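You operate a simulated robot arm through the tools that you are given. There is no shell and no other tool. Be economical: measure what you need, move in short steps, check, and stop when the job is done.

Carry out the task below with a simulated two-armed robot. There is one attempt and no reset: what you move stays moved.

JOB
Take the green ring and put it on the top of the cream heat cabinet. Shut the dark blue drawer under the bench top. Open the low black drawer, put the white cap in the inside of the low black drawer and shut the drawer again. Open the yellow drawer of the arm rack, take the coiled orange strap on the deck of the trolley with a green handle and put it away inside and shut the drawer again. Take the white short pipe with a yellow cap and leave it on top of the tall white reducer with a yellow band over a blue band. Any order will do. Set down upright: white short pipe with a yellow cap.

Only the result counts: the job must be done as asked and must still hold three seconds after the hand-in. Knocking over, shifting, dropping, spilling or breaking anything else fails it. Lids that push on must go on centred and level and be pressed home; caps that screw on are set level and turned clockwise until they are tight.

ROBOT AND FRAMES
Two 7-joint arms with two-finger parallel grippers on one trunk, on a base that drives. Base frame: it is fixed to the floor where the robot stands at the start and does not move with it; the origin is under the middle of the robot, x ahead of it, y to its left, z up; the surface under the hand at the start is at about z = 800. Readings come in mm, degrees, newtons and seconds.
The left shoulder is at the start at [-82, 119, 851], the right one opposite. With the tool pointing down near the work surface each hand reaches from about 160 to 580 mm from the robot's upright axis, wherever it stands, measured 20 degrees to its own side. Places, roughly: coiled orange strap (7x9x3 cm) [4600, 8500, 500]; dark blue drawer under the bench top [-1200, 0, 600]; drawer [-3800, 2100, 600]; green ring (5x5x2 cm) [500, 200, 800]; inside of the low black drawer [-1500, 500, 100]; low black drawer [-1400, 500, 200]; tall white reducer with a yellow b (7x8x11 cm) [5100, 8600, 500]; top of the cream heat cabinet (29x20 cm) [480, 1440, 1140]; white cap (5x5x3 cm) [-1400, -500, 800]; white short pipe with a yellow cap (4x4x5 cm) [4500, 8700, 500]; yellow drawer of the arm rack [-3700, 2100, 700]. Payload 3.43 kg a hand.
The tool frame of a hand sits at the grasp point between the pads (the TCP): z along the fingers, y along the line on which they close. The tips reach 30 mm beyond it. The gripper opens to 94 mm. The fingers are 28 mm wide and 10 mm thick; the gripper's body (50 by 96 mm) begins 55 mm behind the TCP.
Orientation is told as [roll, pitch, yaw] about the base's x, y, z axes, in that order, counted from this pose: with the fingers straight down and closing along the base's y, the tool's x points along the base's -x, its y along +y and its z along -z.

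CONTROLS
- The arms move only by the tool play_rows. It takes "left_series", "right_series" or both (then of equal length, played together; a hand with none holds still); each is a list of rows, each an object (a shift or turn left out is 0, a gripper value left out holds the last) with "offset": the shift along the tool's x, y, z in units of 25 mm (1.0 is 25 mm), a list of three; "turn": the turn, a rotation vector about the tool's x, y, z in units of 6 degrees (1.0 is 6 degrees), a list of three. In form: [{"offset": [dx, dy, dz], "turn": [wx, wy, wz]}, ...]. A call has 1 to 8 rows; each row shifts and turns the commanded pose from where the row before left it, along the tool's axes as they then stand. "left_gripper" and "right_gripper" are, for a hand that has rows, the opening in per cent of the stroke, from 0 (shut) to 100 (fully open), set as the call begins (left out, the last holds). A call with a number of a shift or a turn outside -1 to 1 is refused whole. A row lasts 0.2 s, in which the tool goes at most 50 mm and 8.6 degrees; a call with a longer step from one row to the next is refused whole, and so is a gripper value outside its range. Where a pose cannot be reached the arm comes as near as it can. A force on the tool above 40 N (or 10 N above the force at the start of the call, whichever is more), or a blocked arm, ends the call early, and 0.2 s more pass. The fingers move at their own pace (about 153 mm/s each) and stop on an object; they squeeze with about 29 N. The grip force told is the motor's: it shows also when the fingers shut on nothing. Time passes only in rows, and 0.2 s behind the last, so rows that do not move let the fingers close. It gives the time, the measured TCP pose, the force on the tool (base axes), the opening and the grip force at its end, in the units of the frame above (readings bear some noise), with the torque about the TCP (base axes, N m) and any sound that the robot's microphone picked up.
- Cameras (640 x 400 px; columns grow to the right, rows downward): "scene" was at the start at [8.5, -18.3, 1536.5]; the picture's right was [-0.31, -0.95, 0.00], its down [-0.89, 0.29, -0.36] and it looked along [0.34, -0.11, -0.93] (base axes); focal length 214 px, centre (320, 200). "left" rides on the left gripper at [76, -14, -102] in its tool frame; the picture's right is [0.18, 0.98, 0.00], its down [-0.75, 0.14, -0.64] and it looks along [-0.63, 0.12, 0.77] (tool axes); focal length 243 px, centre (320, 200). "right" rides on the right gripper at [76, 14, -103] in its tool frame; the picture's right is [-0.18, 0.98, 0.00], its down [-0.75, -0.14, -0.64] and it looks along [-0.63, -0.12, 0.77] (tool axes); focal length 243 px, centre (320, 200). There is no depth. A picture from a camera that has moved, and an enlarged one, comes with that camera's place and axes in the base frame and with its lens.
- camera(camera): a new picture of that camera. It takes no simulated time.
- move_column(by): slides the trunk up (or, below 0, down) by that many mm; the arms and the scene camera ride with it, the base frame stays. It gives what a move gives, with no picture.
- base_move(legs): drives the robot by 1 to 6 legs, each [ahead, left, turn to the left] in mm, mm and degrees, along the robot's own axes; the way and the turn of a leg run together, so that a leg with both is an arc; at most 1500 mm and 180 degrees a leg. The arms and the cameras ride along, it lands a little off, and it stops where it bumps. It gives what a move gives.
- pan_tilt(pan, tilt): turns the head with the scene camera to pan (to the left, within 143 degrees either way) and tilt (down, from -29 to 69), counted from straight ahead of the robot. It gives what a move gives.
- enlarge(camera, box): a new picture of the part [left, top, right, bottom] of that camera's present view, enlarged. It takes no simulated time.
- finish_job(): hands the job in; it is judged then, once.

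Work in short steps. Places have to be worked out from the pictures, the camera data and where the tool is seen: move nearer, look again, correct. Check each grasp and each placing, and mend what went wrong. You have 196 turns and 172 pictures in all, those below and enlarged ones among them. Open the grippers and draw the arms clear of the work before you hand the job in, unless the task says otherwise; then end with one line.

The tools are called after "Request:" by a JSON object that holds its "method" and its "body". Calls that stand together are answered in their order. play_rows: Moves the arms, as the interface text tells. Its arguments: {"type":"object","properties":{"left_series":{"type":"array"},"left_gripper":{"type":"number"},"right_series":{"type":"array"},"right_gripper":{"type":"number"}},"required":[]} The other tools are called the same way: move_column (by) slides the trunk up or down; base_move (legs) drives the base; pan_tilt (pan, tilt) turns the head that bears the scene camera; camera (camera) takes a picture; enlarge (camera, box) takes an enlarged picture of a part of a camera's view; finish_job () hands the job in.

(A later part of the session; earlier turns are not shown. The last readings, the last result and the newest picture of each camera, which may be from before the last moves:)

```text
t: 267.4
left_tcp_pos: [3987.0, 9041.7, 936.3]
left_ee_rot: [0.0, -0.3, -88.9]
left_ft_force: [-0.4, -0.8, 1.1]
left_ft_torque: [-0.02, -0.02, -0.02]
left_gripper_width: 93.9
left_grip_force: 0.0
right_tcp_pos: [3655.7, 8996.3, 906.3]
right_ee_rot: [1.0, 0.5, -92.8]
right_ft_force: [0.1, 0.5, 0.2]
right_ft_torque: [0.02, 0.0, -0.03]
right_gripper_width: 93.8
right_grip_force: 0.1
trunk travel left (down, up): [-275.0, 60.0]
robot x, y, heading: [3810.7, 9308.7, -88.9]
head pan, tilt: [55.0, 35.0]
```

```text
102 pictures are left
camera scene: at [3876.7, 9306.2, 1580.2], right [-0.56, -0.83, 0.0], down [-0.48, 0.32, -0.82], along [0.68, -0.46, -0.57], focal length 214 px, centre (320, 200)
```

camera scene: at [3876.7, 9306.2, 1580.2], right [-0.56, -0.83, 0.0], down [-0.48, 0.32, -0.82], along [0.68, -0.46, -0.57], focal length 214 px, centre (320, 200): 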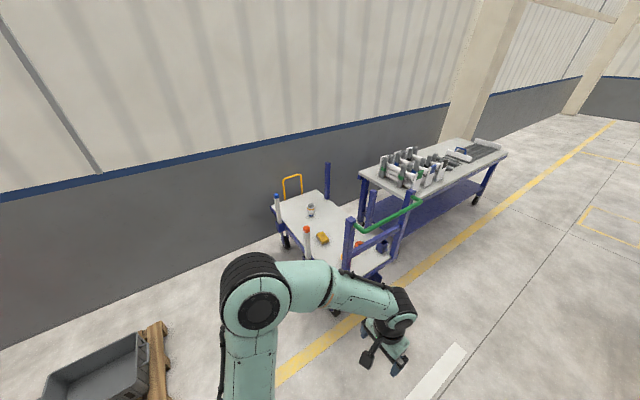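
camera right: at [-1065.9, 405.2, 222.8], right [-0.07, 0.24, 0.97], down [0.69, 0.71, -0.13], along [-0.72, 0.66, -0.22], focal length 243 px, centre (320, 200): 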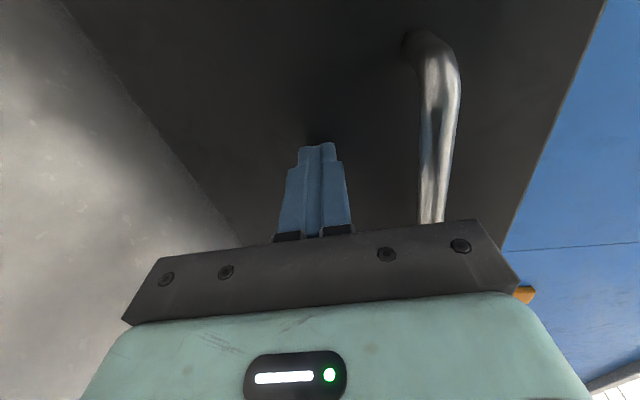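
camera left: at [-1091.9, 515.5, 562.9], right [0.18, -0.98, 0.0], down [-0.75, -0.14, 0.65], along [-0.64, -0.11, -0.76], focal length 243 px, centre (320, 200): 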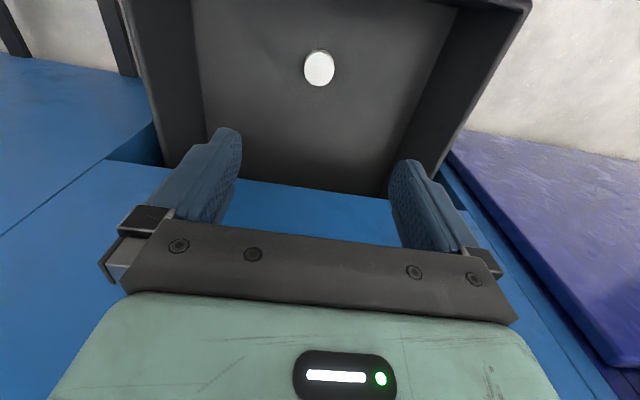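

The north side is open (pallet beyond y≈9790). Sidestep left to x≈4380 and look at the deck.

Request:
{"method": "base_move", "body": {"legs": [[0, 570, -1.1]]}}

Request:
{"method": "pan_tilt", "body": {"pan": 18, "tilt": 55}}

Request:
{"method": "camera", "body": {"camera": "scene"}}

Request:
{"method": "camera", "body": {"camera": "left"}}

```text
t: 272.7
left_tcp_pos: [4539.9, 9050.2, 935.5]
left_ee_rot: [0.0, -0.3, -89.3]
left_ft_force: [-0.1, -0.6, 0.9]
left_ft_torque: [0.01, -0.03, 0.02]
left_gripper_width: 93.9
left_grip_force: 0.0
right_tcp_pos: [4209.8, 9006.5, 905.2]
right_ee_rot: [1.0, 0.4, -93.0]
right_ft_force: [-0.2, 0.0, 0.6]
right_ft_torque: [0.0, -0.03, 0.0]
right_gripper_width: 93.9
right_grip_force: 0.0
trunk travel left (down, up): [-275.0, 60.0]
robot x, y, heading: [4360.6, 9322.2, -89.3]
head pan, tilt: [55.0, 35.0]
```

```text
t: 273.8
left_tcp_pos: [4539.6, 9049.4, 936.7]
left_ee_rot: [0.0, -0.3, -89.4]
left_ft_force: [-0.2, 0.0, -0.6]
left_ft_torque: [0.01, -0.02, -0.01]
left_gripper_width: 94.1
left_grip_force: 0.1
right_tcp_pos: [4210.5, 9004.3, 906.0]
right_ee_rot: [1.0, 0.5, -93.1]
right_ft_force: [-0.7, 0.2, 0.0]
right_ft_torque: [-0.04, 0.0, 0.01]
right_gripper_width: 94.1
right_grip_force: 0.0
trunk travel left (down, up): [-275.0, 60.0]
robot x, y, heading: [4365.5, 9319.6, -89.4]
head pan, tilt: [18.0, 55.0]
```

```text
101 pictures are left
camera scene: at [4383.4, 9295.2, 1552.0], right [-0.95, -0.32, 0.0], down [-0.26, 0.78, -0.57], along [0.18, -0.54, -0.82], focal length 214 px, centre (320, 200)
```

scene: 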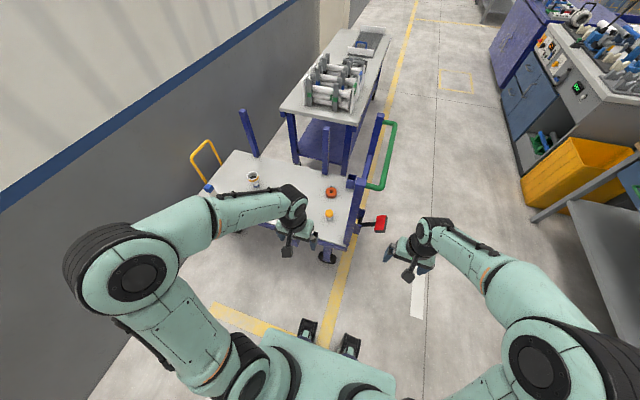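

```text
100 pictures are left
camera left: at [4525.0, 9125.9, 1037.8], right [0.98, 0.2, 0.0], down [0.15, -0.75, 0.65], along [0.13, -0.63, -0.76], focal length 243 px, centre (320, 200)
```

left: 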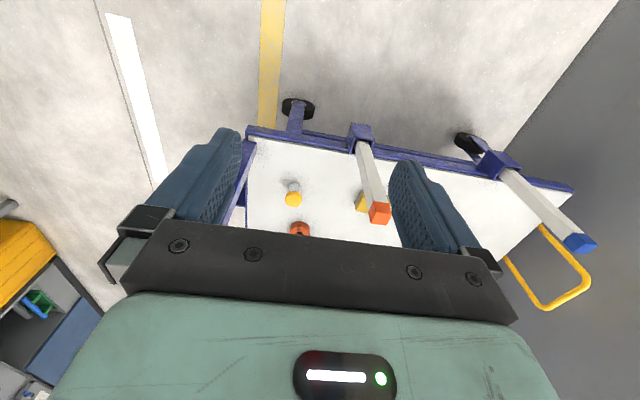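

The pipe stands upright at roughly [4538, 8665]; a stake at [4665, 8832] (top ≈750) and the corner post flank it. I reposition north-west of it facing south-south-east so the forearm passes between them.

Request:
{"method": "base_move", "body": {"legs": [[0, 0, 14.4], [0, -187, 0], [150, 0, 0]]}}

Request:
{"method": "pan_tilt", "body": {"pan": 15, "tilt": 55}}

Request:
{"method": "camera", "body": {"camera": "scene"}}

Request:
{"method": "camera", "body": {"camera": "left"}}

```text
t: 277.9
left_tcp_pos: [4460.8, 8912.6, 936.3]
left_ee_rot: [0.0, -0.4, -74.6]
left_ft_force: [-0.5, 0.3, 0.3]
left_ft_torque: [-0.01, -0.02, 0.03]
left_gripper_width: 94.3
left_grip_force: 0.1
right_tcp_pos: [4154.0, 8786.1, 904.8]
right_ee_rot: [1.0, 0.5, -78.3]
right_ft_force: [-0.4, -0.1, 0.2]
right_ft_torque: [0.02, 0.0, -0.01]
right_gripper_width: 93.9
right_grip_force: 0.1
trunk travel left (down, up): [-275.0, 60.0]
robot x, y, heading: [4220.4, 9129.6, -74.8]
head pan, tilt: [18.0, 55.0]
```

```text
t: 278.5
left_tcp_pos: [4461.8, 8912.6, 936.9]
left_ee_rot: [0.0, -0.3, -74.5]
left_ft_force: [-0.1, 0.4, 0.1]
left_ft_torque: [0.02, 0.02, 0.03]
left_gripper_width: 93.8
left_grip_force: 0.1
right_tcp_pos: [4152.9, 8786.4, 906.9]
right_ee_rot: [1.0, 0.5, -78.3]
right_ft_force: [0.0, 0.5, 0.7]
right_ft_torque: [0.02, -0.02, 0.01]
right_gripper_width: 94.1
right_grip_force: 0.0
trunk travel left (down, up): [-275.0, 60.0]
robot x, y, heading: [4218.3, 9130.0, -74.7]
head pan, tilt: [15.0, 55.0]
```

```text
99 pictures are left
camera scene: at [4243.4, 9108.6, 1552.0], right [-0.86, -0.51, 0.0], down [-0.41, 0.71, -0.57], along [0.29, -0.49, -0.82], focal length 214 px, centre (320, 200)
```

scene: 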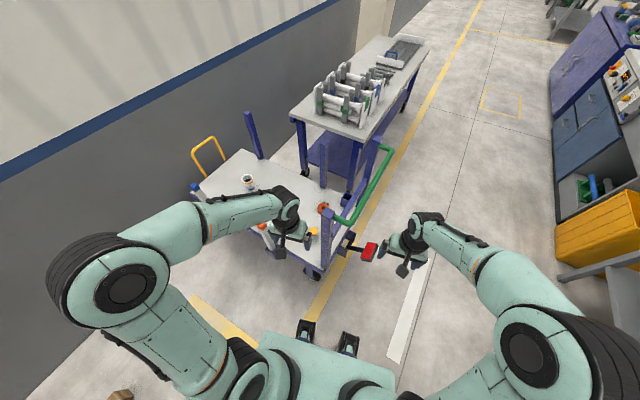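

```text
98 pictures are left
camera left: at [4427.0, 8983.0, 1037.8], right [0.9, 0.44, 0.0], down [0.34, -0.69, 0.65], along [0.28, -0.58, -0.76], focal length 243 px, centre (320, 200)
```

left: 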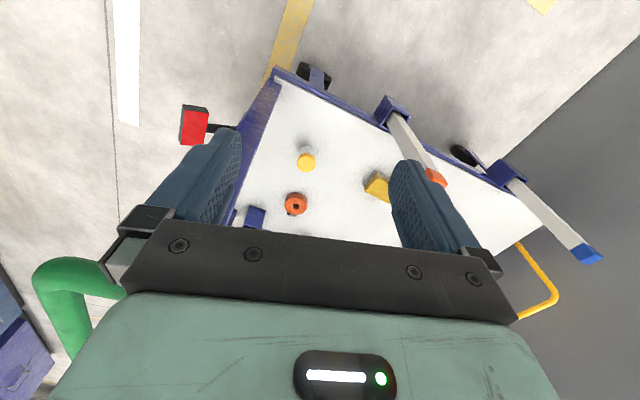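

Pipe solved at [4536, 8672]. I nudge 30 mm forward, lower the trunk 200, and bring the left hand above it, while drawing the right hand back.

Request:
{"method": "base_move", "body": {"legs": [[30, 0, 0]]}}

Request:
{"method": "play_rows", "body": {"right_series": [{"offset": [1, 0, 0]}, {"offset": [1, 0, 0]}, {"offset": [1, 0, 0]}]}}

Request:
{"method": "move_column", "body": {"by": -200}}

Request:
{"method": "play_rows", "body": {"left_series": [{"offset": [-1, 0, 0]}, {"offset": [-1, 0, 0]}, {"offset": [-1, 0, 0]}, {"offset": [-1, 0, 0]}, {"offset": [-1, 0, 0]}, {"offset": [-1, 0, 0]}, {"offset": [-1, 0.1, 0]}, {"offset": [-1, 0.1, 0]}]}}

Request:
{"method": "camera", "body": {"camera": "left"}}

Request:
{"method": "camera", "body": {"camera": "scene"}}

```text
t: 279.3
left_tcp_pos: [4469.3, 8884.1, 935.8]
left_ee_rot: [0.0, -0.3, -74.5]
left_ft_force: [1.4, -0.3, -0.5]
left_ft_torque: [-0.02, -0.01, 0.0]
left_gripper_width: 94.0
left_grip_force: 0.0
right_tcp_pos: [4161.9, 8758.2, 905.8]
right_ee_rot: [1.0, 0.5, -78.3]
right_ft_force: [0.5, 0.6, -0.6]
right_ft_torque: [-0.04, 0.0, 0.01]
right_gripper_width: 93.8
right_grip_force: 0.1
trunk travel left (down, up): [-275.0, 60.0]
robot x, y, heading: [4225.0, 9100.3, -74.5]
head pan, tilt: [15.0, 55.0]
```

```text
t: 280.1
left_tcp_pos: [4470.0, 8886.3, 937.0]
left_ee_rot: [0.1, -0.3, -74.5]
left_ft_force: [-0.4, 0.6, 0.0]
left_ft_torque: [-0.01, -0.01, 0.0]
left_gripper_width: 93.8
left_grip_force: 0.0
right_tcp_pos: [4145.0, 8831.9, 908.0]
right_ee_rot: [0.9, 0.4, -78.3]
right_ft_force: [0.5, -0.4, 0.8]
right_ft_torque: [-0.01, 0.0, -0.02]
right_gripper_width: 94.0
right_grip_force: 0.1
trunk travel left (down, up): [-275.0, 60.0]
robot x, y, heading: [4224.8, 9102.3, -74.8]
head pan, tilt: [15.0, 55.0]
```

```text
t: 282.3
left_tcp_pos: [4468.3, 8883.5, 737.3]
left_ee_rot: [0.0, -0.3, -74.5]
left_ft_force: [-0.4, 0.2, 0.0]
left_ft_torque: [-0.01, -0.02, 0.0]
left_gripper_width: 94.1
left_grip_force: 0.1
right_tcp_pos: [4144.7, 8831.1, 708.0]
right_ee_rot: [1.0, 0.5, -78.2]
right_ft_force: [0.1, -1.4, 0.8]
right_ft_torque: [0.03, -0.05, -0.02]
right_gripper_width: 94.1
right_grip_force: 0.1
trunk travel left (down, up): [-75.0, 260.0]
robot x, y, heading: [4225.5, 9102.1, -74.3]
head pan, tilt: [15.0, 55.0]
```

```text
t: 284.1
left_tcp_pos: [4528.6, 8693.3, 735.4]
left_ee_rot: [0.0, -0.3, -74.4]
left_ft_force: [0.1, 0.1, 0.4]
left_ft_torque: [0.01, 0.02, 0.0]
left_gripper_width: 93.8
left_grip_force: 0.1
right_tcp_pos: [4147.2, 8830.9, 707.0]
right_ee_rot: [1.0, 0.4, -78.3]
right_ft_force: [1.2, -0.2, 1.1]
right_ft_torque: [0.0, 0.01, -0.02]
right_gripper_width: 94.0
right_grip_force: 0.1
trunk travel left (down, up): [-75.0, 260.0]
robot x, y, heading: [4225.6, 9099.2, -74.5]
head pan, tilt: [15.0, 55.0]
```

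```text
97 pictures are left
camera left: at [4494.4, 8763.0, 836.9], right [0.9, 0.44, 0.0], down [0.34, -0.69, 0.65], along [0.28, -0.58, -0.76], focal length 243 px, centre (320, 200)
```

left: 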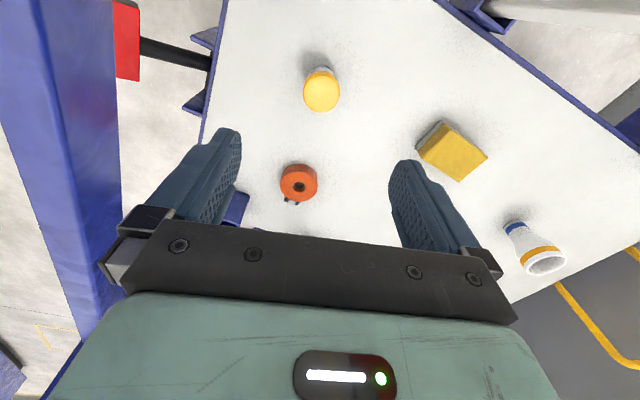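

```text
96 pictures are left
camera scene: at [4259.1, 9051.5, 1345.9], right [-0.86, -0.51, 0.0], down [-0.41, 0.71, -0.57], along [0.29, -0.49, -0.82], focal length 214 px, centre (320, 200)
```

scene: 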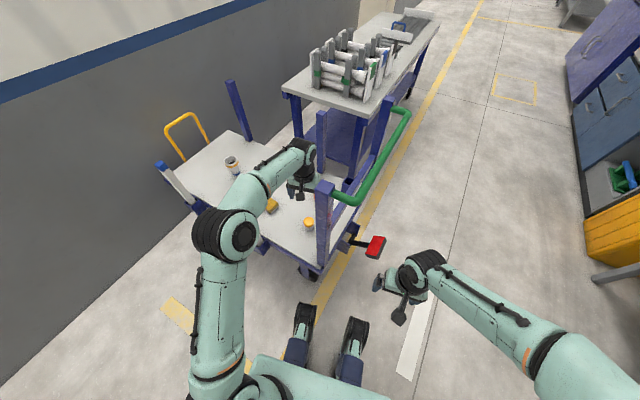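

Cap top triangulates to z≈520 (deck ≈470) at [4534, 8683]. Descend to ~540 and check.

Request:
{"method": "play_rows", "body": {"left_series": [{"offset": [-0.22, 0.06, 1]}, {"offset": [-0.22, 0.06, 1]}, {"offset": [0, 0, 1]}, {"offset": [0, 0, 1]}, {"offset": [0, 0, 1]}, {"offset": [0, 0, 1]}, {"offset": [0, 0, 1]}, {"offset": [0, 0, 0.8]}]}}

Request:
{"method": "camera", "body": {"camera": "left"}}

Request:
{"method": "enlarge", "body": {"camera": "scene", "box": [140, 120, 400, 282]}}

```text
t: 285.9
left_tcp_pos: [4535.4, 8683.3, 543.5]
left_ee_rot: [0.1, -0.3, -74.6]
left_ft_force: [0.8, -0.3, -0.7]
left_ft_torque: [0.03, 0.01, -0.03]
left_gripper_width: 94.1
left_grip_force: 0.0
right_tcp_pos: [4147.4, 8830.8, 706.8]
right_ee_rot: [0.9, 0.5, -78.4]
right_ft_force: [-0.5, 0.7, 0.2]
right_ft_torque: [0.03, 0.01, -0.04]
right_gripper_width: 94.0
right_grip_force: 0.0
trunk travel left (down, up): [-75.0, 260.0]
robot x, y, heading: [4228.4, 9100.1, -74.5]
head pan, tilt: [15.0, 55.0]
```

```text
95 pictures are left
camera left: at [4500.8, 8753.5, 645.7], right [0.9, 0.44, 0.0], down [0.34, -0.69, 0.65], along [0.28, -0.58, -0.76], focal length 243 px, centre (320, 200)
```

left: 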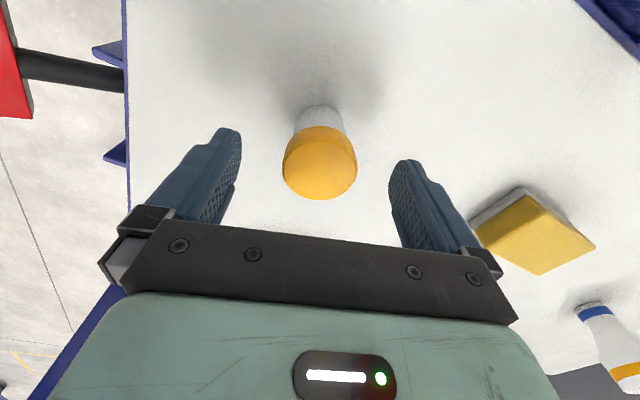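

```text
2.46 times, centred on (270, 201) of scene
camera zoom: at [4259.1, 9051.8, 1345.9], right [-0.86, -0.51, 0.0], down [-0.41, 0.71, -0.57], along [0.29, -0.49, -0.82], focal length 528 px, centre (443, 198)
```

zoom: 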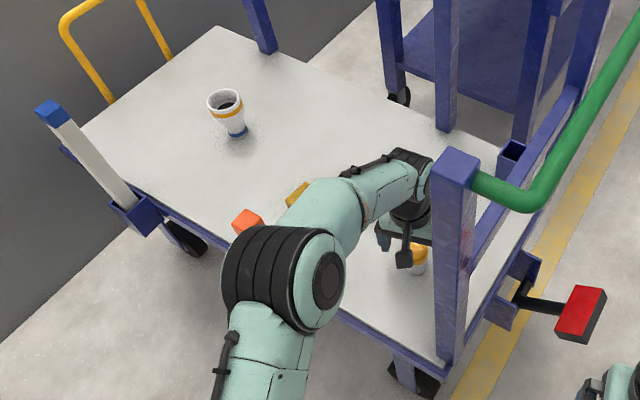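

Pipe is centred, but the elbow is close to the orange-topped stake. I raise the trunk 90 mm and lower the hand instead, keeping the elbow higher.

Request:
{"method": "move_column", "body": {"by": 90}}

Request:
{"method": "play_rows", "body": {"left_series": [{"offset": [0, 0, 1]}, {"offset": [0, 0, 1]}, {"offset": [0, 0, 1]}, {"offset": [0, 0, 0.6]}]}}

Request:
{"method": "enlarge", "body": {"camera": "scene", "box": [140, 120, 400, 282]}}

```text
t: 287.1
left_tcp_pos: [4533.6, 8681.8, 631.2]
left_ee_rot: [0.0, -0.3, -74.6]
left_ft_force: [-0.6, -0.8, -0.4]
left_ft_torque: [0.01, -0.01, -0.01]
left_gripper_width: 93.8
left_grip_force: 0.0
right_tcp_pos: [4145.8, 8832.0, 796.5]
right_ee_rot: [1.0, 0.6, -78.2]
right_ft_force: [1.1, -0.2, 1.0]
right_ft_torque: [0.0, 0.0, 0.01]
right_gripper_width: 94.2
right_grip_force: 0.0
trunk travel left (down, up): [-165.0, 170.0]
robot x, y, heading: [4229.0, 9099.8, -74.5]
head pan, tilt: [15.0, 55.0]
```

```text
t: 288.1
left_tcp_pos: [4534.9, 8680.3, 541.5]
left_ee_rot: [0.0, -0.3, -74.5]
left_ft_force: [0.5, -0.1, 0.5]
left_ft_torque: [-0.01, -0.02, 0.0]
left_gripper_width: 93.9
left_grip_force: 0.2
right_tcp_pos: [4146.6, 8831.9, 797.2]
right_ee_rot: [1.0, 0.5, -78.4]
right_ft_force: [-0.5, 0.2, -0.3]
right_ft_torque: [0.03, 0.0, 0.01]
right_gripper_width: 94.0
right_grip_force: 0.1
trunk travel left (down, up): [-165.0, 170.0]
robot x, y, heading: [4224.9, 9103.0, -74.6]
head pan, tilt: [15.0, 55.0]
```

```text
2.46 times, centred on (270, 201) of scene
camera zoom: at [4252.6, 9075.1, 1442.6], right [-0.86, -0.51, 0.0], down [-0.41, 0.71, -0.57], along [0.29, -0.49, -0.82], focal length 528 px, centre (443, 198)
```

zoom: 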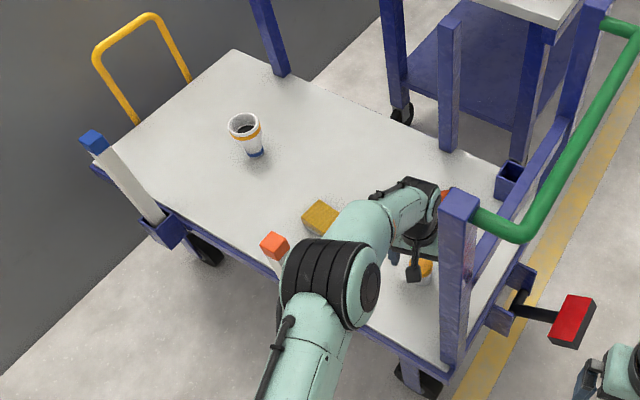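

Elbow now clears the stake. Lower 34 mm and close on the pipe.

Request:
{"method": "play_rows", "body": {"left_series": [{"offset": [0, 0, 0.7]}, {"offset": [0, 0, 0.64]}]}}

Request:
{"method": "play_rows", "body": {"left_series": [{}, {}, {}], "left_gripper": 0}}

Request:
{"method": "camera", "body": {"camera": "left"}}

```text
t: 288.8
left_tcp_pos: [4534.5, 8681.0, 507.7]
left_ee_rot: [0.0, -0.2, -74.5]
left_ft_force: [-1.0, 0.0, 0.6]
left_ft_torque: [0.03, 0.02, 0.01]
left_gripper_width: 93.8
left_grip_force: 0.0
right_tcp_pos: [4145.4, 8831.7, 796.5]
right_ee_rot: [1.0, 0.6, -78.3]
right_ft_force: [-0.5, 0.8, -0.8]
right_ft_torque: [0.01, 0.03, -0.02]
right_gripper_width: 94.1
right_grip_force: 0.0
trunk travel left (down, up): [-165.0, 170.0]
robot x, y, heading: [4225.8, 9101.5, -74.6]
head pan, tilt: [15.0, 55.0]
```

```text
t: 289.6
left_tcp_pos: [4533.5, 8681.5, 508.4]
left_ee_rot: [0.0, -0.2, -74.5]
left_ft_force: [-0.7, -1.2, -0.2]
left_ft_torque: [-0.02, 0.03, 0.02]
left_gripper_width: 46.2
left_grip_force: 29.0
right_tcp_pos: [4146.7, 8831.5, 796.9]
right_ee_rot: [1.0, 0.6, -78.3]
right_ft_force: [-0.9, 0.4, -0.8]
right_ft_torque: [-0.02, -0.03, 0.0]
right_gripper_width: 94.1
right_grip_force: 0.1
trunk travel left (down, up): [-165.0, 170.0]
robot x, y, heading: [4224.4, 9097.9, -74.6]
head pan, tilt: [15.0, 55.0]
```

```text
92 pictures are left
camera left: at [4499.2, 8750.8, 610.0], right [0.9, 0.44, 0.0], down [0.34, -0.69, 0.65], along [0.28, -0.58, -0.76], focal length 243 px, centre (320, 200)
```

left: 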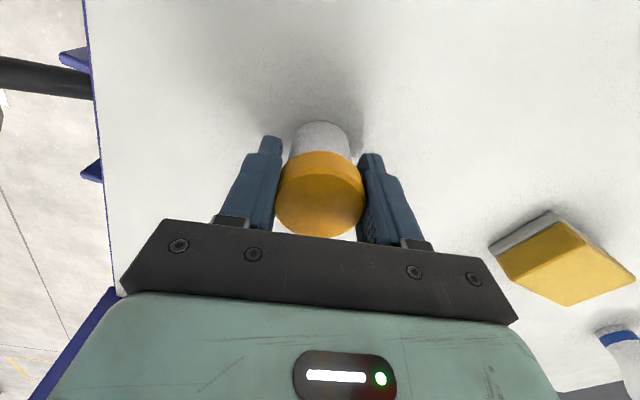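

Gripped. I lift with the trunk first (170 mm) so the arm shape stays the same.

Request:
{"method": "move_column", "body": {"by": 170}}

Request:
{"method": "play_rows", "body": {"left_series": [{"offset": [0, 0, -1]}, {"offset": [0, 0, -1]}, {"offset": [0, 0, -1]}, {"offset": [0, 0, -1]}, {"offset": [0, 0, -1]}, {"offset": [0, 0, -1]}, {"offset": [0, 0, -1]}, {"offset": [0, 0, -1]}]}}

Request:
{"method": "play_rows", "body": {"left_series": [{"offset": [1, 0, 0]}, {"offset": [1, 0, 0]}, {"offset": [1, 0, 0]}, {"offset": [1, 0, 0]}, {"offset": [1, 0, 0]}, {"offset": [1, 0, 0]}, {"offset": [1, 0, 0]}, {"offset": [1, 0, 0]}]}}

Request:
{"method": "camera", "body": {"camera": "scene"}}

Request:
{"method": "camera", "body": {"camera": "left"}}

```text
t: 291.5
left_tcp_pos: [4532.4, 8683.4, 679.3]
left_ee_rot: [0.1, -0.3, -74.5]
left_ft_force: [0.7, 0.7, -0.5]
left_ft_torque: [-0.01, 0.0, 0.02]
left_gripper_width: 46.1
left_grip_force: 29.3
right_tcp_pos: [4146.0, 8831.9, 967.4]
right_ee_rot: [1.0, 0.5, -78.3]
right_ft_force: [0.6, -0.5, 0.5]
right_ft_torque: [-0.04, -0.01, 0.05]
right_gripper_width: 94.0
right_grip_force: 0.0
trunk travel left (down, up): [-335.0, 0.0]
robot x, y, heading: [4230.2, 9100.5, -74.3]
head pan, tilt: [15.0, 55.0]
```

```text
t: 293.3
left_tcp_pos: [4532.7, 8682.1, 880.0]
left_ee_rot: [0.0, -0.4, -74.5]
left_ft_force: [-0.1, 0.1, -0.1]
left_ft_torque: [0.03, 0.02, 0.01]
left_gripper_width: 46.3
left_grip_force: 29.1
right_tcp_pos: [4146.6, 8831.0, 966.4]
right_ee_rot: [0.9, 0.5, -78.4]
right_ft_force: [-0.2, -0.3, 0.5]
right_ft_torque: [-0.02, 0.02, 0.0]
right_gripper_width: 93.8
right_grip_force: 0.1
trunk travel left (down, up): [-335.0, 0.0]
robot x, y, heading: [4227.2, 9103.4, -74.3]
head pan, tilt: [15.0, 55.0]
```

```text
t: 295.1
left_tcp_pos: [4480.6, 8874.6, 879.4]
left_ee_rot: [0.0, -0.2, -74.6]
left_ft_force: [-0.1, 1.2, -0.3]
left_ft_torque: [0.02, -0.03, -0.02]
left_gripper_width: 46.0
left_grip_force: 28.8
right_tcp_pos: [4145.9, 8832.1, 966.4]
right_ee_rot: [1.0, 0.5, -78.3]
right_ft_force: [-0.6, 0.6, -0.1]
right_ft_torque: [-0.02, 0.01, 0.02]
right_gripper_width: 93.8
right_grip_force: 0.0
trunk travel left (down, up): [-335.0, 0.0]
robot x, y, heading: [4226.4, 9100.8, -74.3]
head pan, tilt: [15.0, 55.0]
```

```text
91 pictures are left
camera scene: at [4250.9, 9081.7, 1615.2], right [-0.86, -0.51, 0.0], down [-0.41, 0.71, -0.57], along [0.29, -0.49, -0.82], focal length 214 px, centre (320, 200)
```

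scene: 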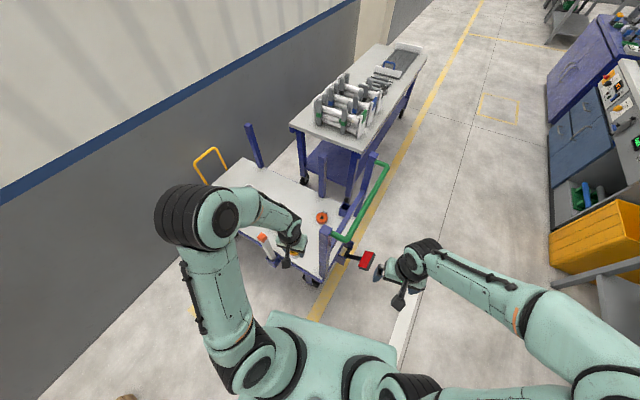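

```text
90 pictures are left
camera left: at [4446.9, 8944.2, 979.6], right [0.9, 0.44, 0.0], down [0.34, -0.68, 0.65], along [0.28, -0.58, -0.76], focal length 243 px, centre (320, 200)
```

left: 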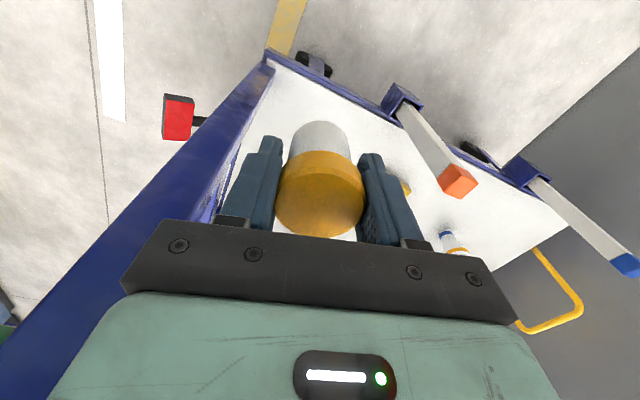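

Reducer is near [5058, 8595], top ≈580. I back away, square up to face south, sidestep left to x≈4868, keeping the pipe above the stakes.

Request:
{"method": "base_move", "body": {"legs": [[-150, 0, 0], [0, 0, -15.6], [0, 682, 0]]}}

Request:
{"method": "pan_tilt", "body": {"pan": 15, "tilt": 50}}

Request:
{"method": "camera", "body": {"camera": "scene"}}

Request:
{"method": "camera", "body": {"camera": "left"}}

```text
t: 303.4
left_tcp_pos: [5054.5, 8945.0, 878.8]
left_ee_rot: [0.0, -0.3, -91.1]
left_ft_force: [0.0, 0.8, -0.1]
left_ft_torque: [0.0, -0.01, -0.06]
left_gripper_width: 46.2
left_grip_force: 28.8
right_tcp_pos: [4722.5, 9000.2, 967.3]
right_ee_rot: [1.0, 0.5, -94.9]
right_ft_force: [0.8, -0.7, 0.3]
right_ft_torque: [-0.03, -0.01, -0.04]
right_gripper_width: 93.9
right_grip_force: 0.1
trunk travel left (down, up): [-335.0, 0.0]
robot x, y, heading: [4875.7, 9238.7, -91.4]
head pan, tilt: [15.0, 55.0]
```

```text
t: 304.1
left_tcp_pos: [5053.3, 8944.6, 877.4]
left_ee_rot: [0.0, -0.2, -91.1]
left_ft_force: [-0.4, -0.1, -0.1]
left_ft_torque: [0.02, 0.0, -0.01]
left_gripper_width: 45.7
left_grip_force: 28.9
right_tcp_pos: [4721.6, 9000.1, 966.4]
right_ee_rot: [1.0, 0.4, -94.8]
right_ft_force: [-0.8, -1.1, 0.1]
right_ft_torque: [-0.01, 0.01, -0.02]
right_gripper_width: 93.9
right_grip_force: 0.0
trunk travel left (down, up): [-335.0, 0.0]
robot x, y, heading: [4875.1, 9239.9, -91.1]
head pan, tilt: [15.0, 50.0]
```

```text
89 pictures are left
camera scene: at [4894.0, 9204.7, 1621.7], right [-0.97, -0.24, 0.0], down [-0.18, 0.74, -0.64], along [0.15, -0.62, -0.77], focal length 214 px, centre (320, 200)
```

scene: 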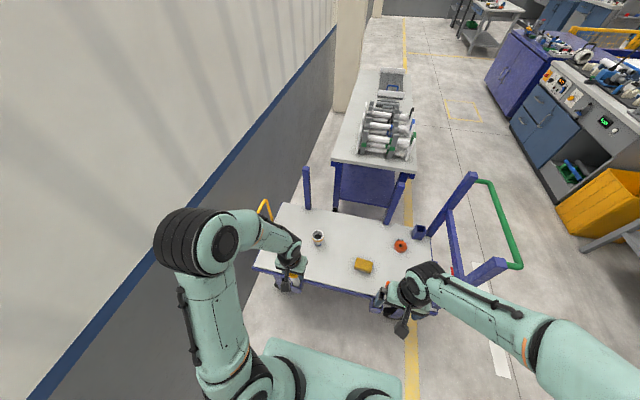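

```text
88 pictures are left
camera left: at [5041.1, 9021.8, 979.6], right [0.99, 0.16, 0.0], down [0.13, -0.75, 0.65], along [0.11, -0.64, -0.76], focal length 243 px, centre (320, 200)
```

left: 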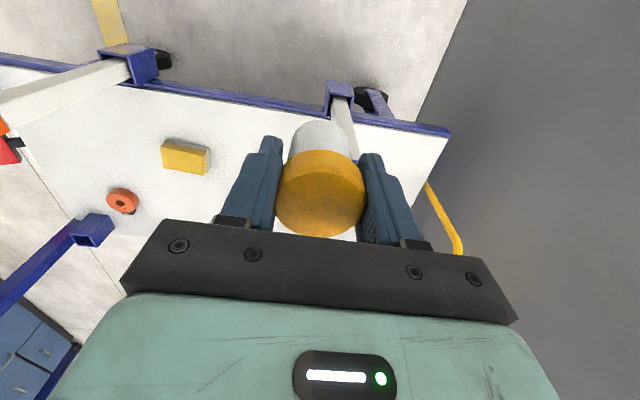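

Zoom on the reducer to refine its position before going over it.

Request:
{"method": "enlarge", "body": {"camera": "scene", "box": [260, 195, 380, 270]}}

Request:
{"method": "base_move", "body": {"legs": [[170, 0, 1]]}}

Request:
{"method": "enlarge", "body": {"camera": "scene", "box": [240, 195, 400, 295]}}

```text
5.33 times, centred on (320, 232) of scene
camera zoom: at [4894.0, 9204.7, 1621.7], right [-0.97, -0.24, 0.0], down [-0.18, 0.74, -0.64], along [0.15, -0.62, -0.77], focal length 1144 px, centre (320, 27)
```

zoom: 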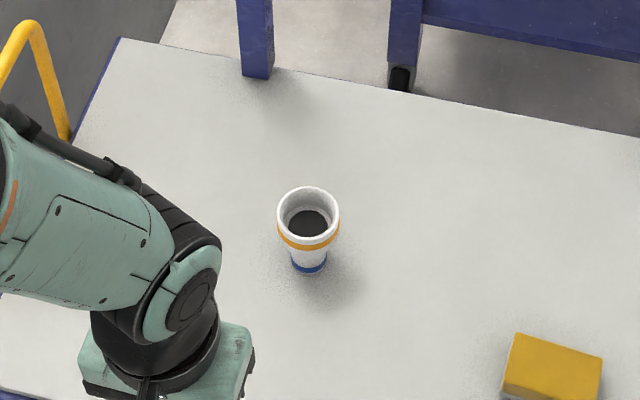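

```text
t: 305.5
left_tcp_pos: [5058.0, 8786.7, 877.9]
left_ee_rot: [0.0, -0.3, -89.9]
left_ft_force: [1.1, -0.1, -1.2]
left_ft_torque: [0.03, 0.0, -0.02]
left_gripper_width: 46.0
left_grip_force: 29.5
right_tcp_pos: [4723.0, 8835.5, 966.0]
right_ee_rot: [1.0, 0.5, -93.7]
right_ft_force: [-0.2, -0.6, -0.6]
right_ft_torque: [0.0, 0.03, -0.01]
right_gripper_width: 94.2
right_grip_force: 0.1
trunk travel left (down, up): [-335.0, 0.0]
robot x, y, heading: [4872.6, 9071.0, -90.0]
head pan, tilt: [15.0, 50.0]
```

```text
4.00 times, centred on (320, 245) of scene
camera zoom: at [4893.0, 9042.7, 1621.4], right [-0.97, -0.26, 0.0], down [-0.2, 0.74, -0.64], along [0.17, -0.62, -0.77], focal length 858 px, centre (320, 20)
```

zoom: 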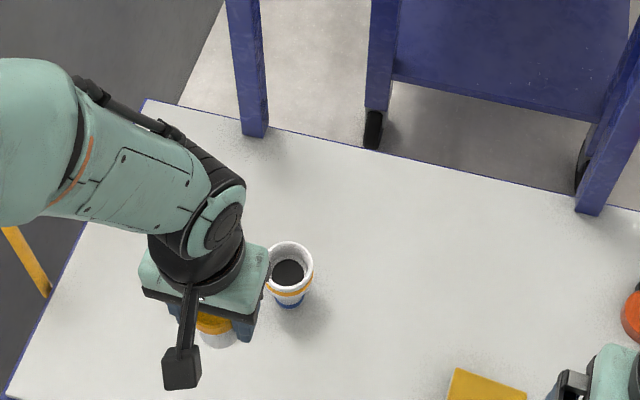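

Reducer estimate ≈[5053, 8608]. Bring the pipe over it at the present height and look from the hand camera.

Request:
{"method": "play_rows", "body": {"left_series": [{"offset": [-0.9, 0, 0]}, {"offset": [-0.9, 0, 0]}, {"offset": [-0.9, 0, 0]}, {"offset": [-0.9, 0, 0]}, {"offset": [-0.9, 0, 0]}, {"offset": [-0.9, -0.1, 0]}, {"offset": [-0.9, -0.1, 0]}, {"offset": [-0.86, 0, 0]}]}}

Request:
{"method": "camera", "body": {"camera": "left"}}

Request:
{"method": "enlarge", "body": {"camera": "scene", "box": [240, 195, 400, 295]}}

```text
t: 307.3
left_tcp_pos: [5054.1, 8606.8, 876.4]
left_ee_rot: [0.0, -0.2, -89.9]
left_ft_force: [0.9, 0.6, -0.4]
left_ft_torque: [-0.01, 0.0, -0.03]
left_gripper_width: 45.6
left_grip_force: 29.1
right_tcp_pos: [4723.2, 8833.8, 967.1]
right_ee_rot: [1.0, 0.5, -93.7]
right_ft_force: [0.5, 0.0, -0.2]
right_ft_torque: [0.02, 0.02, 0.03]
right_gripper_width: 94.1
right_grip_force: 0.0
trunk travel left (down, up): [-335.0, 0.0]
robot x, y, heading: [4874.3, 9075.0, -90.0]
head pan, tilt: [15.0, 50.0]
```

```text
85 pictures are left
camera left: at [5039.7, 8683.7, 978.1], right [0.98, 0.19, 0.0], down [0.14, -0.75, 0.65], along [0.12, -0.63, -0.76], focal length 243 px, centre (320, 200)
```

left: 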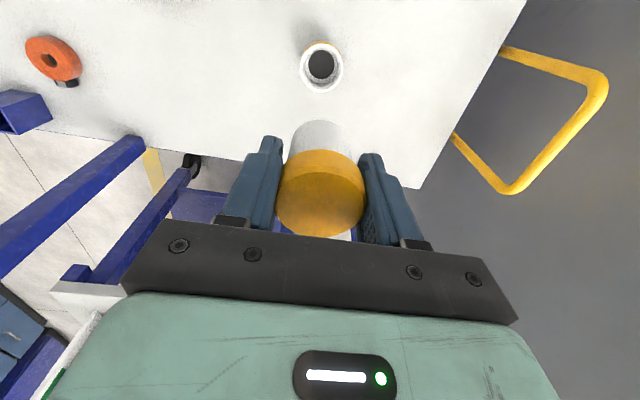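

```text
4.00 times, centred on (320, 245) of scene
camera zoom: at [4893.1, 9041.6, 1621.7], right [-0.97, -0.26, 0.0], down [-0.2, 0.74, -0.64], along [0.17, -0.62, -0.77], focal length 858 px, centre (320, 20)
```

zoom: 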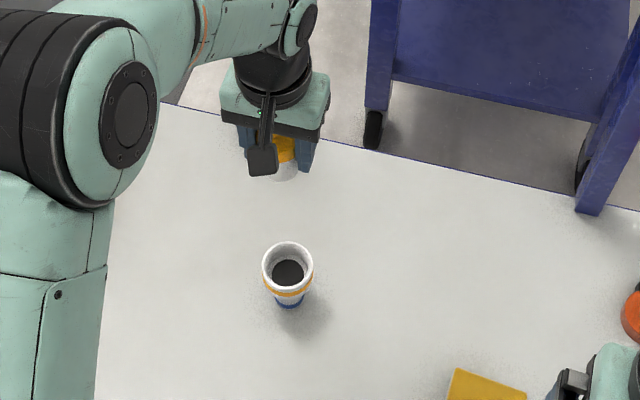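

Rim centre solves to [5056, 8606], directly below. Zoom in on the rim to judge its opening against the pipe.

Request:
{"method": "enlarge", "body": {"camera": "left", "box": [256, 20, 384, 100]}}

```text
5.00 times, centred on (320, 60) of left
camera zoom: at [5039.7, 8683.7, 978.1], right [0.98, 0.19, 0.0], down [0.14, -0.75, 0.65], along [0.12, -0.63, -0.76], focal length 1213 px, centre (320, 900)
```

zoom: 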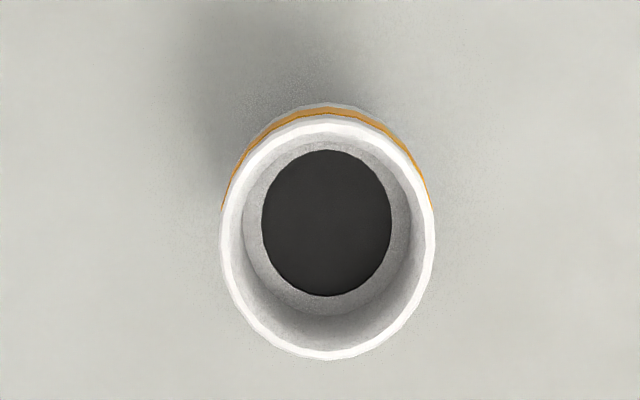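

The reducer's rim is a ~25 mm deep socket wider than the pipe but narrower than my fingers, and I hold the pipe low. I'll set the pipe on free deck at about [4950, 8700] and regrip it near its top.

Request:
{"method": "play_rows", "body": {"left_series": [{"offset": [0.75, -0.83, 0]}, {"offset": [0.75, -0.83, 0]}, {"offset": [0.75, -0.83, 0]}, {"offset": [0.75, -0.83, 0]}, {"offset": [0.75, -0.83, 0]}]}}

Request:
{"method": "play_rows", "body": {"left_series": [{"offset": [0, 0, 1]}, {"offset": [0, 0, 1]}, {"offset": [0, 0, 1]}, {"offset": [0, 0, 1]}, {"offset": [0, 0, 1]}, {"offset": [0, 0, 1]}, {"offset": [0, 0, 1]}, {"offset": [0, 0, 1]}]}}

Request:
{"method": "camera", "body": {"camera": "scene"}}

Request:
{"method": "camera", "body": {"camera": "left"}}

```text
t: 308.5
left_tcp_pos: [4948.0, 8699.3, 878.2]
left_ee_rot: [0.1, -0.2, -89.9]
left_ft_force: [-0.1, 0.1, -0.6]
left_ft_torque: [-0.01, 0.0, -0.03]
left_gripper_width: 46.1
left_grip_force: 28.7
right_tcp_pos: [4723.4, 8833.3, 967.7]
right_ee_rot: [1.0, 0.4, -93.7]
right_ft_force: [-0.5, -0.1, -0.1]
right_ft_torque: [0.01, 0.0, -0.02]
right_gripper_width: 93.9
right_grip_force: 0.1
trunk travel left (down, up): [-335.0, 0.0]
robot x, y, heading: [4872.3, 9070.9, -89.8]
head pan, tilt: [15.0, 50.0]
```

```text
t: 310.3
left_tcp_pos: [4948.5, 8699.5, 675.7]
left_ee_rot: [0.0, -0.2, -89.8]
left_ft_force: [0.3, -0.1, -0.5]
left_ft_torque: [0.01, 0.02, -0.03]
left_gripper_width: 45.7
left_grip_force: 28.9
right_tcp_pos: [4723.0, 8834.4, 967.0]
right_ee_rot: [1.0, 0.5, -93.7]
right_ft_force: [0.8, 0.8, 0.4]
right_ft_torque: [0.01, 0.01, 0.04]
right_gripper_width: 94.1
right_grip_force: 0.0
trunk travel left (down, up): [-335.0, 0.0]
robot x, y, heading: [4874.5, 9074.1, -89.9]
head pan, tilt: [15.0, 50.0]
```

```text
82 pictures are left
camera scene: at [4892.9, 9041.9, 1621.7], right [-0.97, -0.26, 0.0], down [-0.2, 0.74, -0.64], along [0.17, -0.62, -0.77], focal length 214 px, centre (320, 200)
```

scene: 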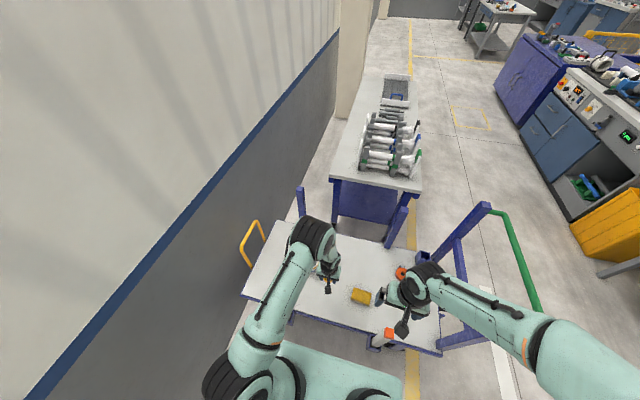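

```text
81 pictures are left
camera left: at [4933.2, 8776.8, 776.9], right [0.98, 0.19, 0.0], down [0.14, -0.75, 0.65], along [0.12, -0.64, -0.76], focal length 243 px, centre (320, 200)
```

left: 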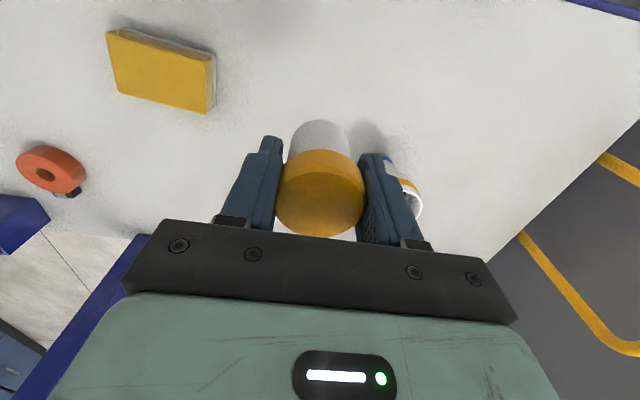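

Continue down to the deck: 150 mm, then slowly to contact.

Request:
{"method": "play_rows", "body": {"left_series": [{"offset": [0, 0, 1]}, {"offset": [0, 0, 1]}, {"offset": [0, 0, 1]}, {"offset": [0, 0, 1]}, {"offset": [0, 0, 1]}, {"offset": [0, 0, 1]}, {"offset": [0, 0, 0.3]}]}}

Request:
{"method": "play_rows", "body": {"left_series": [{"offset": [0, 0, 0.12]}, {"offset": [0, 0, 0.12]}, {"offset": [0, 0, 0.12]}]}}

```text
t: 311.9
left_tcp_pos: [4951.1, 8698.4, 522.3]
left_ee_rot: [0.1, -0.3, -89.9]
left_ft_force: [-0.2, -0.9, -0.4]
left_ft_torque: [0.01, -0.03, -0.01]
left_gripper_width: 45.7
left_grip_force: 28.9
right_tcp_pos: [4724.5, 8834.0, 965.9]
right_ee_rot: [1.0, 0.5, -93.7]
right_ft_force: [0.5, -0.1, 1.1]
right_ft_torque: [-0.01, 0.0, 0.01]
right_gripper_width: 94.1
right_grip_force: 0.1
trunk travel left (down, up): [-335.0, 0.0]
robot x, y, heading: [4871.4, 9072.7, -90.1]
head pan, tilt: [15.0, 50.0]
```

```text
t: 312.7
left_tcp_pos: [4950.1, 8698.7, 513.5]
left_ee_rot: [0.0, -0.2, -89.9]
left_ft_force: [-0.4, 0.6, -0.7]
left_ft_torque: [0.02, 0.0, 0.01]
left_gripper_width: 45.6
left_grip_force: 29.0
right_tcp_pos: [4724.4, 8834.3, 966.5]
right_ee_rot: [1.0, 0.5, -93.7]
right_ft_force: [0.4, 0.5, 0.0]
right_ft_torque: [0.02, 0.0, -0.02]
right_gripper_width: 93.7
right_grip_force: 0.0
trunk travel left (down, up): [-335.0, 0.0]
robot x, y, heading: [4875.8, 9070.2, -90.0]
head pan, tilt: [15.0, 50.0]
```

Lower a few more mm to contact (expected at ~508).

Request:
{"method": "play_rows", "body": {"left_series": [{"offset": [0, 0, 0.08]}, {"offset": [0, 0, 0.08]}, {"offset": [0, 0, 0.06]}]}}

```text
t: 313.5
left_tcp_pos: [4949.6, 8697.9, 506.5]
left_ee_rot: [0.0, -0.2, -89.8]
left_ft_force: [2.4, 1.1, 3.7]
left_ft_torque: [0.1, -0.07, -0.03]
left_gripper_width: 45.5
left_grip_force: 28.7
right_tcp_pos: [4724.3, 8834.3, 967.1]
right_ee_rot: [1.1, 0.5, -93.6]
right_ft_force: [-0.6, 0.1, 0.0]
right_ft_torque: [0.01, 0.01, -0.01]
right_gripper_width: 94.1
right_grip_force: 0.1
trunk travel left (down, up): [-335.0, 0.0]
robot x, y, heading: [4874.4, 9073.4, -89.7]
head pan, tilt: [15.0, 50.0]
```

Contact. Open, rise 27 mm, regrip near the cap's top, and view.

Request:
{"method": "play_rows", "body": {"left_series": [{}, {}, {}, {"offset": [0, 0, -0.55]}, {"offset": [0, 0, -0.55]}], "left_gripper": 100}}

Request:
{"method": "camera", "body": {"camera": "left"}}

```text
t: 314.7
left_tcp_pos: [4948.5, 8698.5, 534.9]
left_ee_rot: [0.0, -0.3, -89.9]
left_ft_force: [0.6, -0.1, -0.4]
left_ft_torque: [-0.01, -0.02, -0.02]
left_gripper_width: 94.3
left_grip_force: 0.0
right_tcp_pos: [4724.1, 8834.7, 966.6]
right_ee_rot: [1.1, 0.4, -93.8]
right_ft_force: [-0.6, 0.1, -0.5]
right_ft_torque: [0.02, -0.01, -0.03]
right_gripper_width: 93.8
right_grip_force: 0.0
trunk travel left (down, up): [-335.0, 0.0]
robot x, y, heading: [4873.8, 9069.9, -89.7]
head pan, tilt: [15.0, 50.0]
```

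```text
80 pictures are left
camera left: at [4934.5, 8774.5, 635.7], right [0.98, 0.19, 0.0], down [0.14, -0.75, 0.65], along [0.12, -0.64, -0.76], focal length 243 px, centre (320, 200)
```

left: 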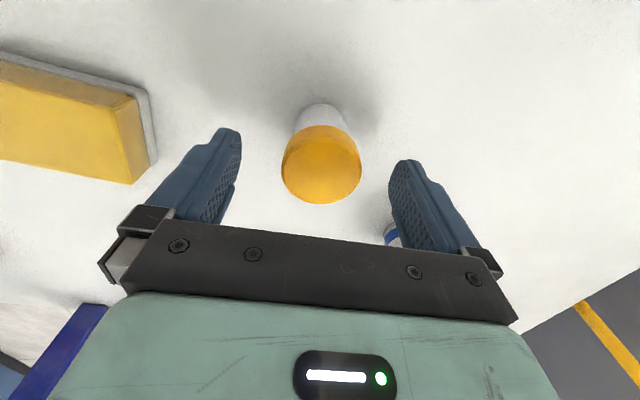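

Standing upright and centred. Close and lift.

Request:
{"method": "play_rows", "body": {"left_series": [{}, {}, {}, {"offset": [0, 0, -0.5]}, {"offset": [0, 0, -1]}, {"offset": [0, 0, -1]}, {"offset": [0, 0, -1]}, {"offset": [0, 0, -1]}], "left_gripper": 0}}

Request:
{"method": "play_rows", "body": {"left_series": [{"offset": [0, 0, -1]}, {"offset": [0, 0, -1]}, {"offset": [-0.92, 0.85, 0]}, {"offset": [-0.92, 0.85, 0]}, {"offset": [-0.92, 0.85, 0]}, {"offset": [-0.92, 0.85, 0]}, {"offset": [0, 0.85, 0]}]}}

Request:
{"method": "camera", "body": {"camera": "left"}}

```text
t: 316.5
left_tcp_pos: [4948.3, 8702.2, 649.0]
left_ee_rot: [-0.1, -0.3, -89.9]
left_ft_force: [0.1, 0.4, 0.1]
left_ft_torque: [0.05, 0.01, 0.0]
left_gripper_width: 45.0
left_grip_force: 28.9
right_tcp_pos: [4725.0, 8834.3, 966.5]
right_ee_rot: [1.0, 0.6, -93.6]
right_ft_force: [-0.4, 0.4, 0.7]
right_ft_torque: [-0.02, -0.01, 0.01]
right_gripper_width: 93.9
right_grip_force: 0.0
trunk travel left (down, up): [-335.0, 0.0]
robot x, y, heading: [4874.7, 9070.8, -89.8]
head pan, tilt: [15.0, 50.0]
```

```text
t: 318.1
left_tcp_pos: [5055.8, 8609.2, 694.9]
left_ee_rot: [0.0, -0.3, -89.9]
left_ft_force: [-0.3, -0.2, -0.5]
left_ft_torque: [0.03, 0.0, -0.02]
left_gripper_width: 44.8
left_grip_force: 29.2
right_tcp_pos: [4724.3, 8833.9, 967.0]
right_ee_rot: [1.1, 0.5, -93.8]
right_ft_force: [-0.1, -0.3, 0.4]
right_ft_torque: [0.01, 0.02, -0.01]
right_gripper_width: 93.9
right_grip_force: 0.2
trunk travel left (down, up): [-335.0, 0.0]
robot x, y, heading: [4873.1, 9071.9, -90.0]
head pan, tilt: [15.0, 50.0]
```

```text
79 pictures are left
camera left: at [5040.4, 8685.4, 797.1], right [0.98, 0.19, 0.0], down [0.14, -0.75, 0.65], along [0.12, -0.63, -0.76], focal length 243 px, centre (320, 200)
```

left: 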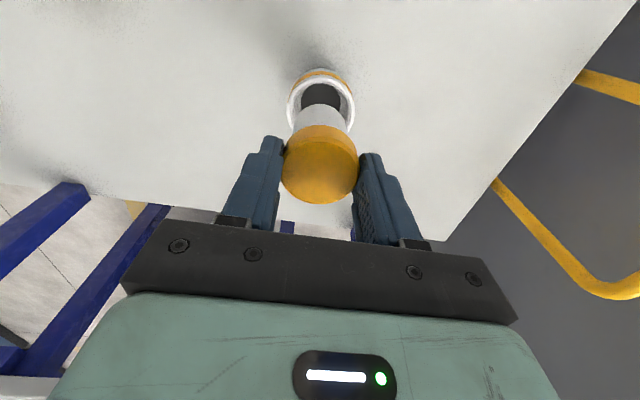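

Zoom to measure the rim against the pipe.

Request:
{"method": "enlarge", "body": {"camera": "left", "box": [256, 50, 384, 130]}}

```text
5.00 times, centred on (320, 90) of left
camera zoom: at [5040.4, 8685.4, 797.1], right [0.98, 0.19, 0.0], down [0.14, -0.75, 0.65], along [0.12, -0.63, -0.76], focal length 1213 px, centre (320, 750)
```

zoom: 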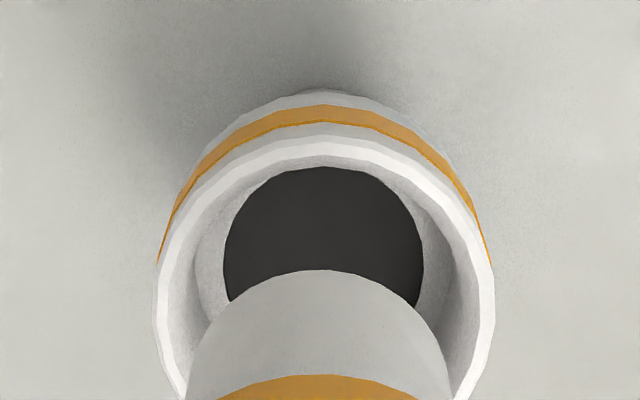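

Rim centre ≈[5057, 8603]; pipe is at y≈8611. Shift 8 mm forward and lower to just above the rim.

Request:
{"method": "play_rows", "body": {"left_series": [{"offset": [-0.32, 0.04, 0.4]}, {"offset": [0, 0, 0.5]}, {"offset": [0, 0, 0.5]}]}}

Request:
{"method": "camera", "body": {"camera": "left"}}

Request:
{"method": "enlarge", "body": {"camera": "scene", "box": [260, 210, 380, 285]}}

```text
t: 318.9
left_tcp_pos: [5055.7, 8599.6, 660.2]
left_ee_rot: [0.0, -0.3, -89.9]
left_ft_force: [0.2, -0.5, -0.5]
left_ft_torque: [-0.01, 0.02, -0.01]
left_gripper_width: 45.0
left_grip_force: 28.6
right_tcp_pos: [4724.1, 8833.4, 968.5]
right_ee_rot: [1.0, 0.5, -93.7]
right_ft_force: [-0.3, -0.2, 0.0]
right_ft_torque: [0.0, -0.02, 0.0]
right_gripper_width: 93.9
right_grip_force: 0.1
trunk travel left (down, up): [-335.0, 0.0]
robot x, y, heading: [4875.9, 9070.6, -89.8]
head pan, tilt: [15.0, 50.0]
```

```text
77 pictures are left
camera left: at [5041.7, 8676.9, 761.5], right [0.98, 0.19, 0.0], down [0.14, -0.75, 0.65], along [0.12, -0.63, -0.76], focal length 243 px, centre (320, 200)
```

left: 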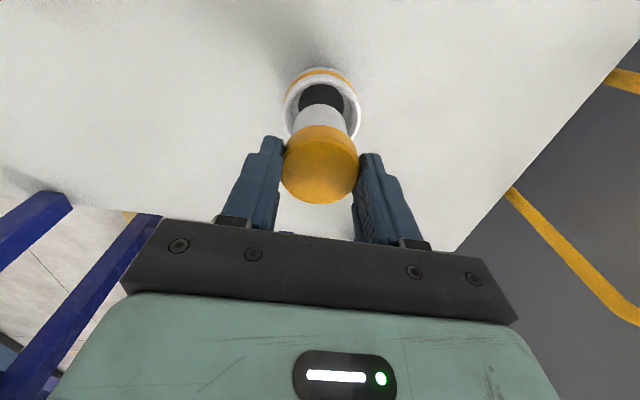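

```text
5.33 times, centred on (320, 248) of scene
camera zoom: at [4893.0, 9042.0, 1621.7], right [-0.97, -0.26, 0.0], down [-0.2, 0.74, -0.64], along [0.17, -0.62, -0.77], focal length 1144 px, centre (320, -53)
```

zoom: 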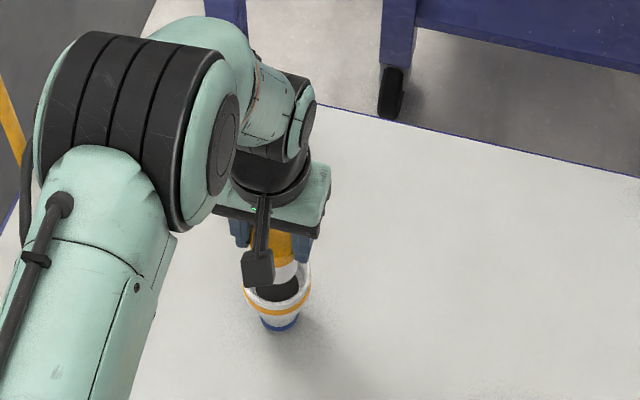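

Zoom on the hand view to compare rim and pipe precisely.

Request:
{"method": "enlarge", "body": {"camera": "left", "box": [256, 50, 384, 130]}}

```text
5.00 times, centred on (320, 90) of left
camera zoom: at [5041.7, 8676.9, 761.5], right [0.98, 0.19, 0.0], down [0.14, -0.75, 0.65], along [0.12, -0.63, -0.76], focal length 1213 px, centre (320, 750)
```

zoom: 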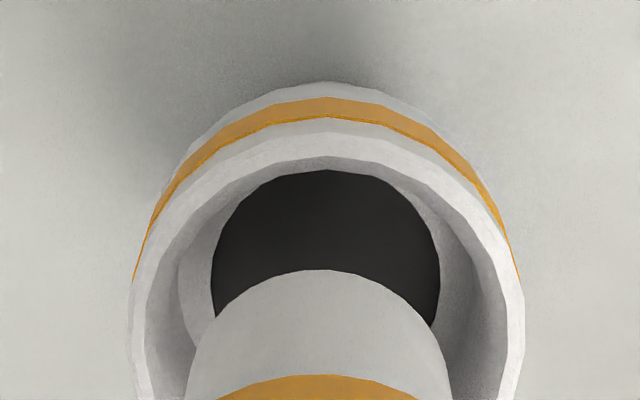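

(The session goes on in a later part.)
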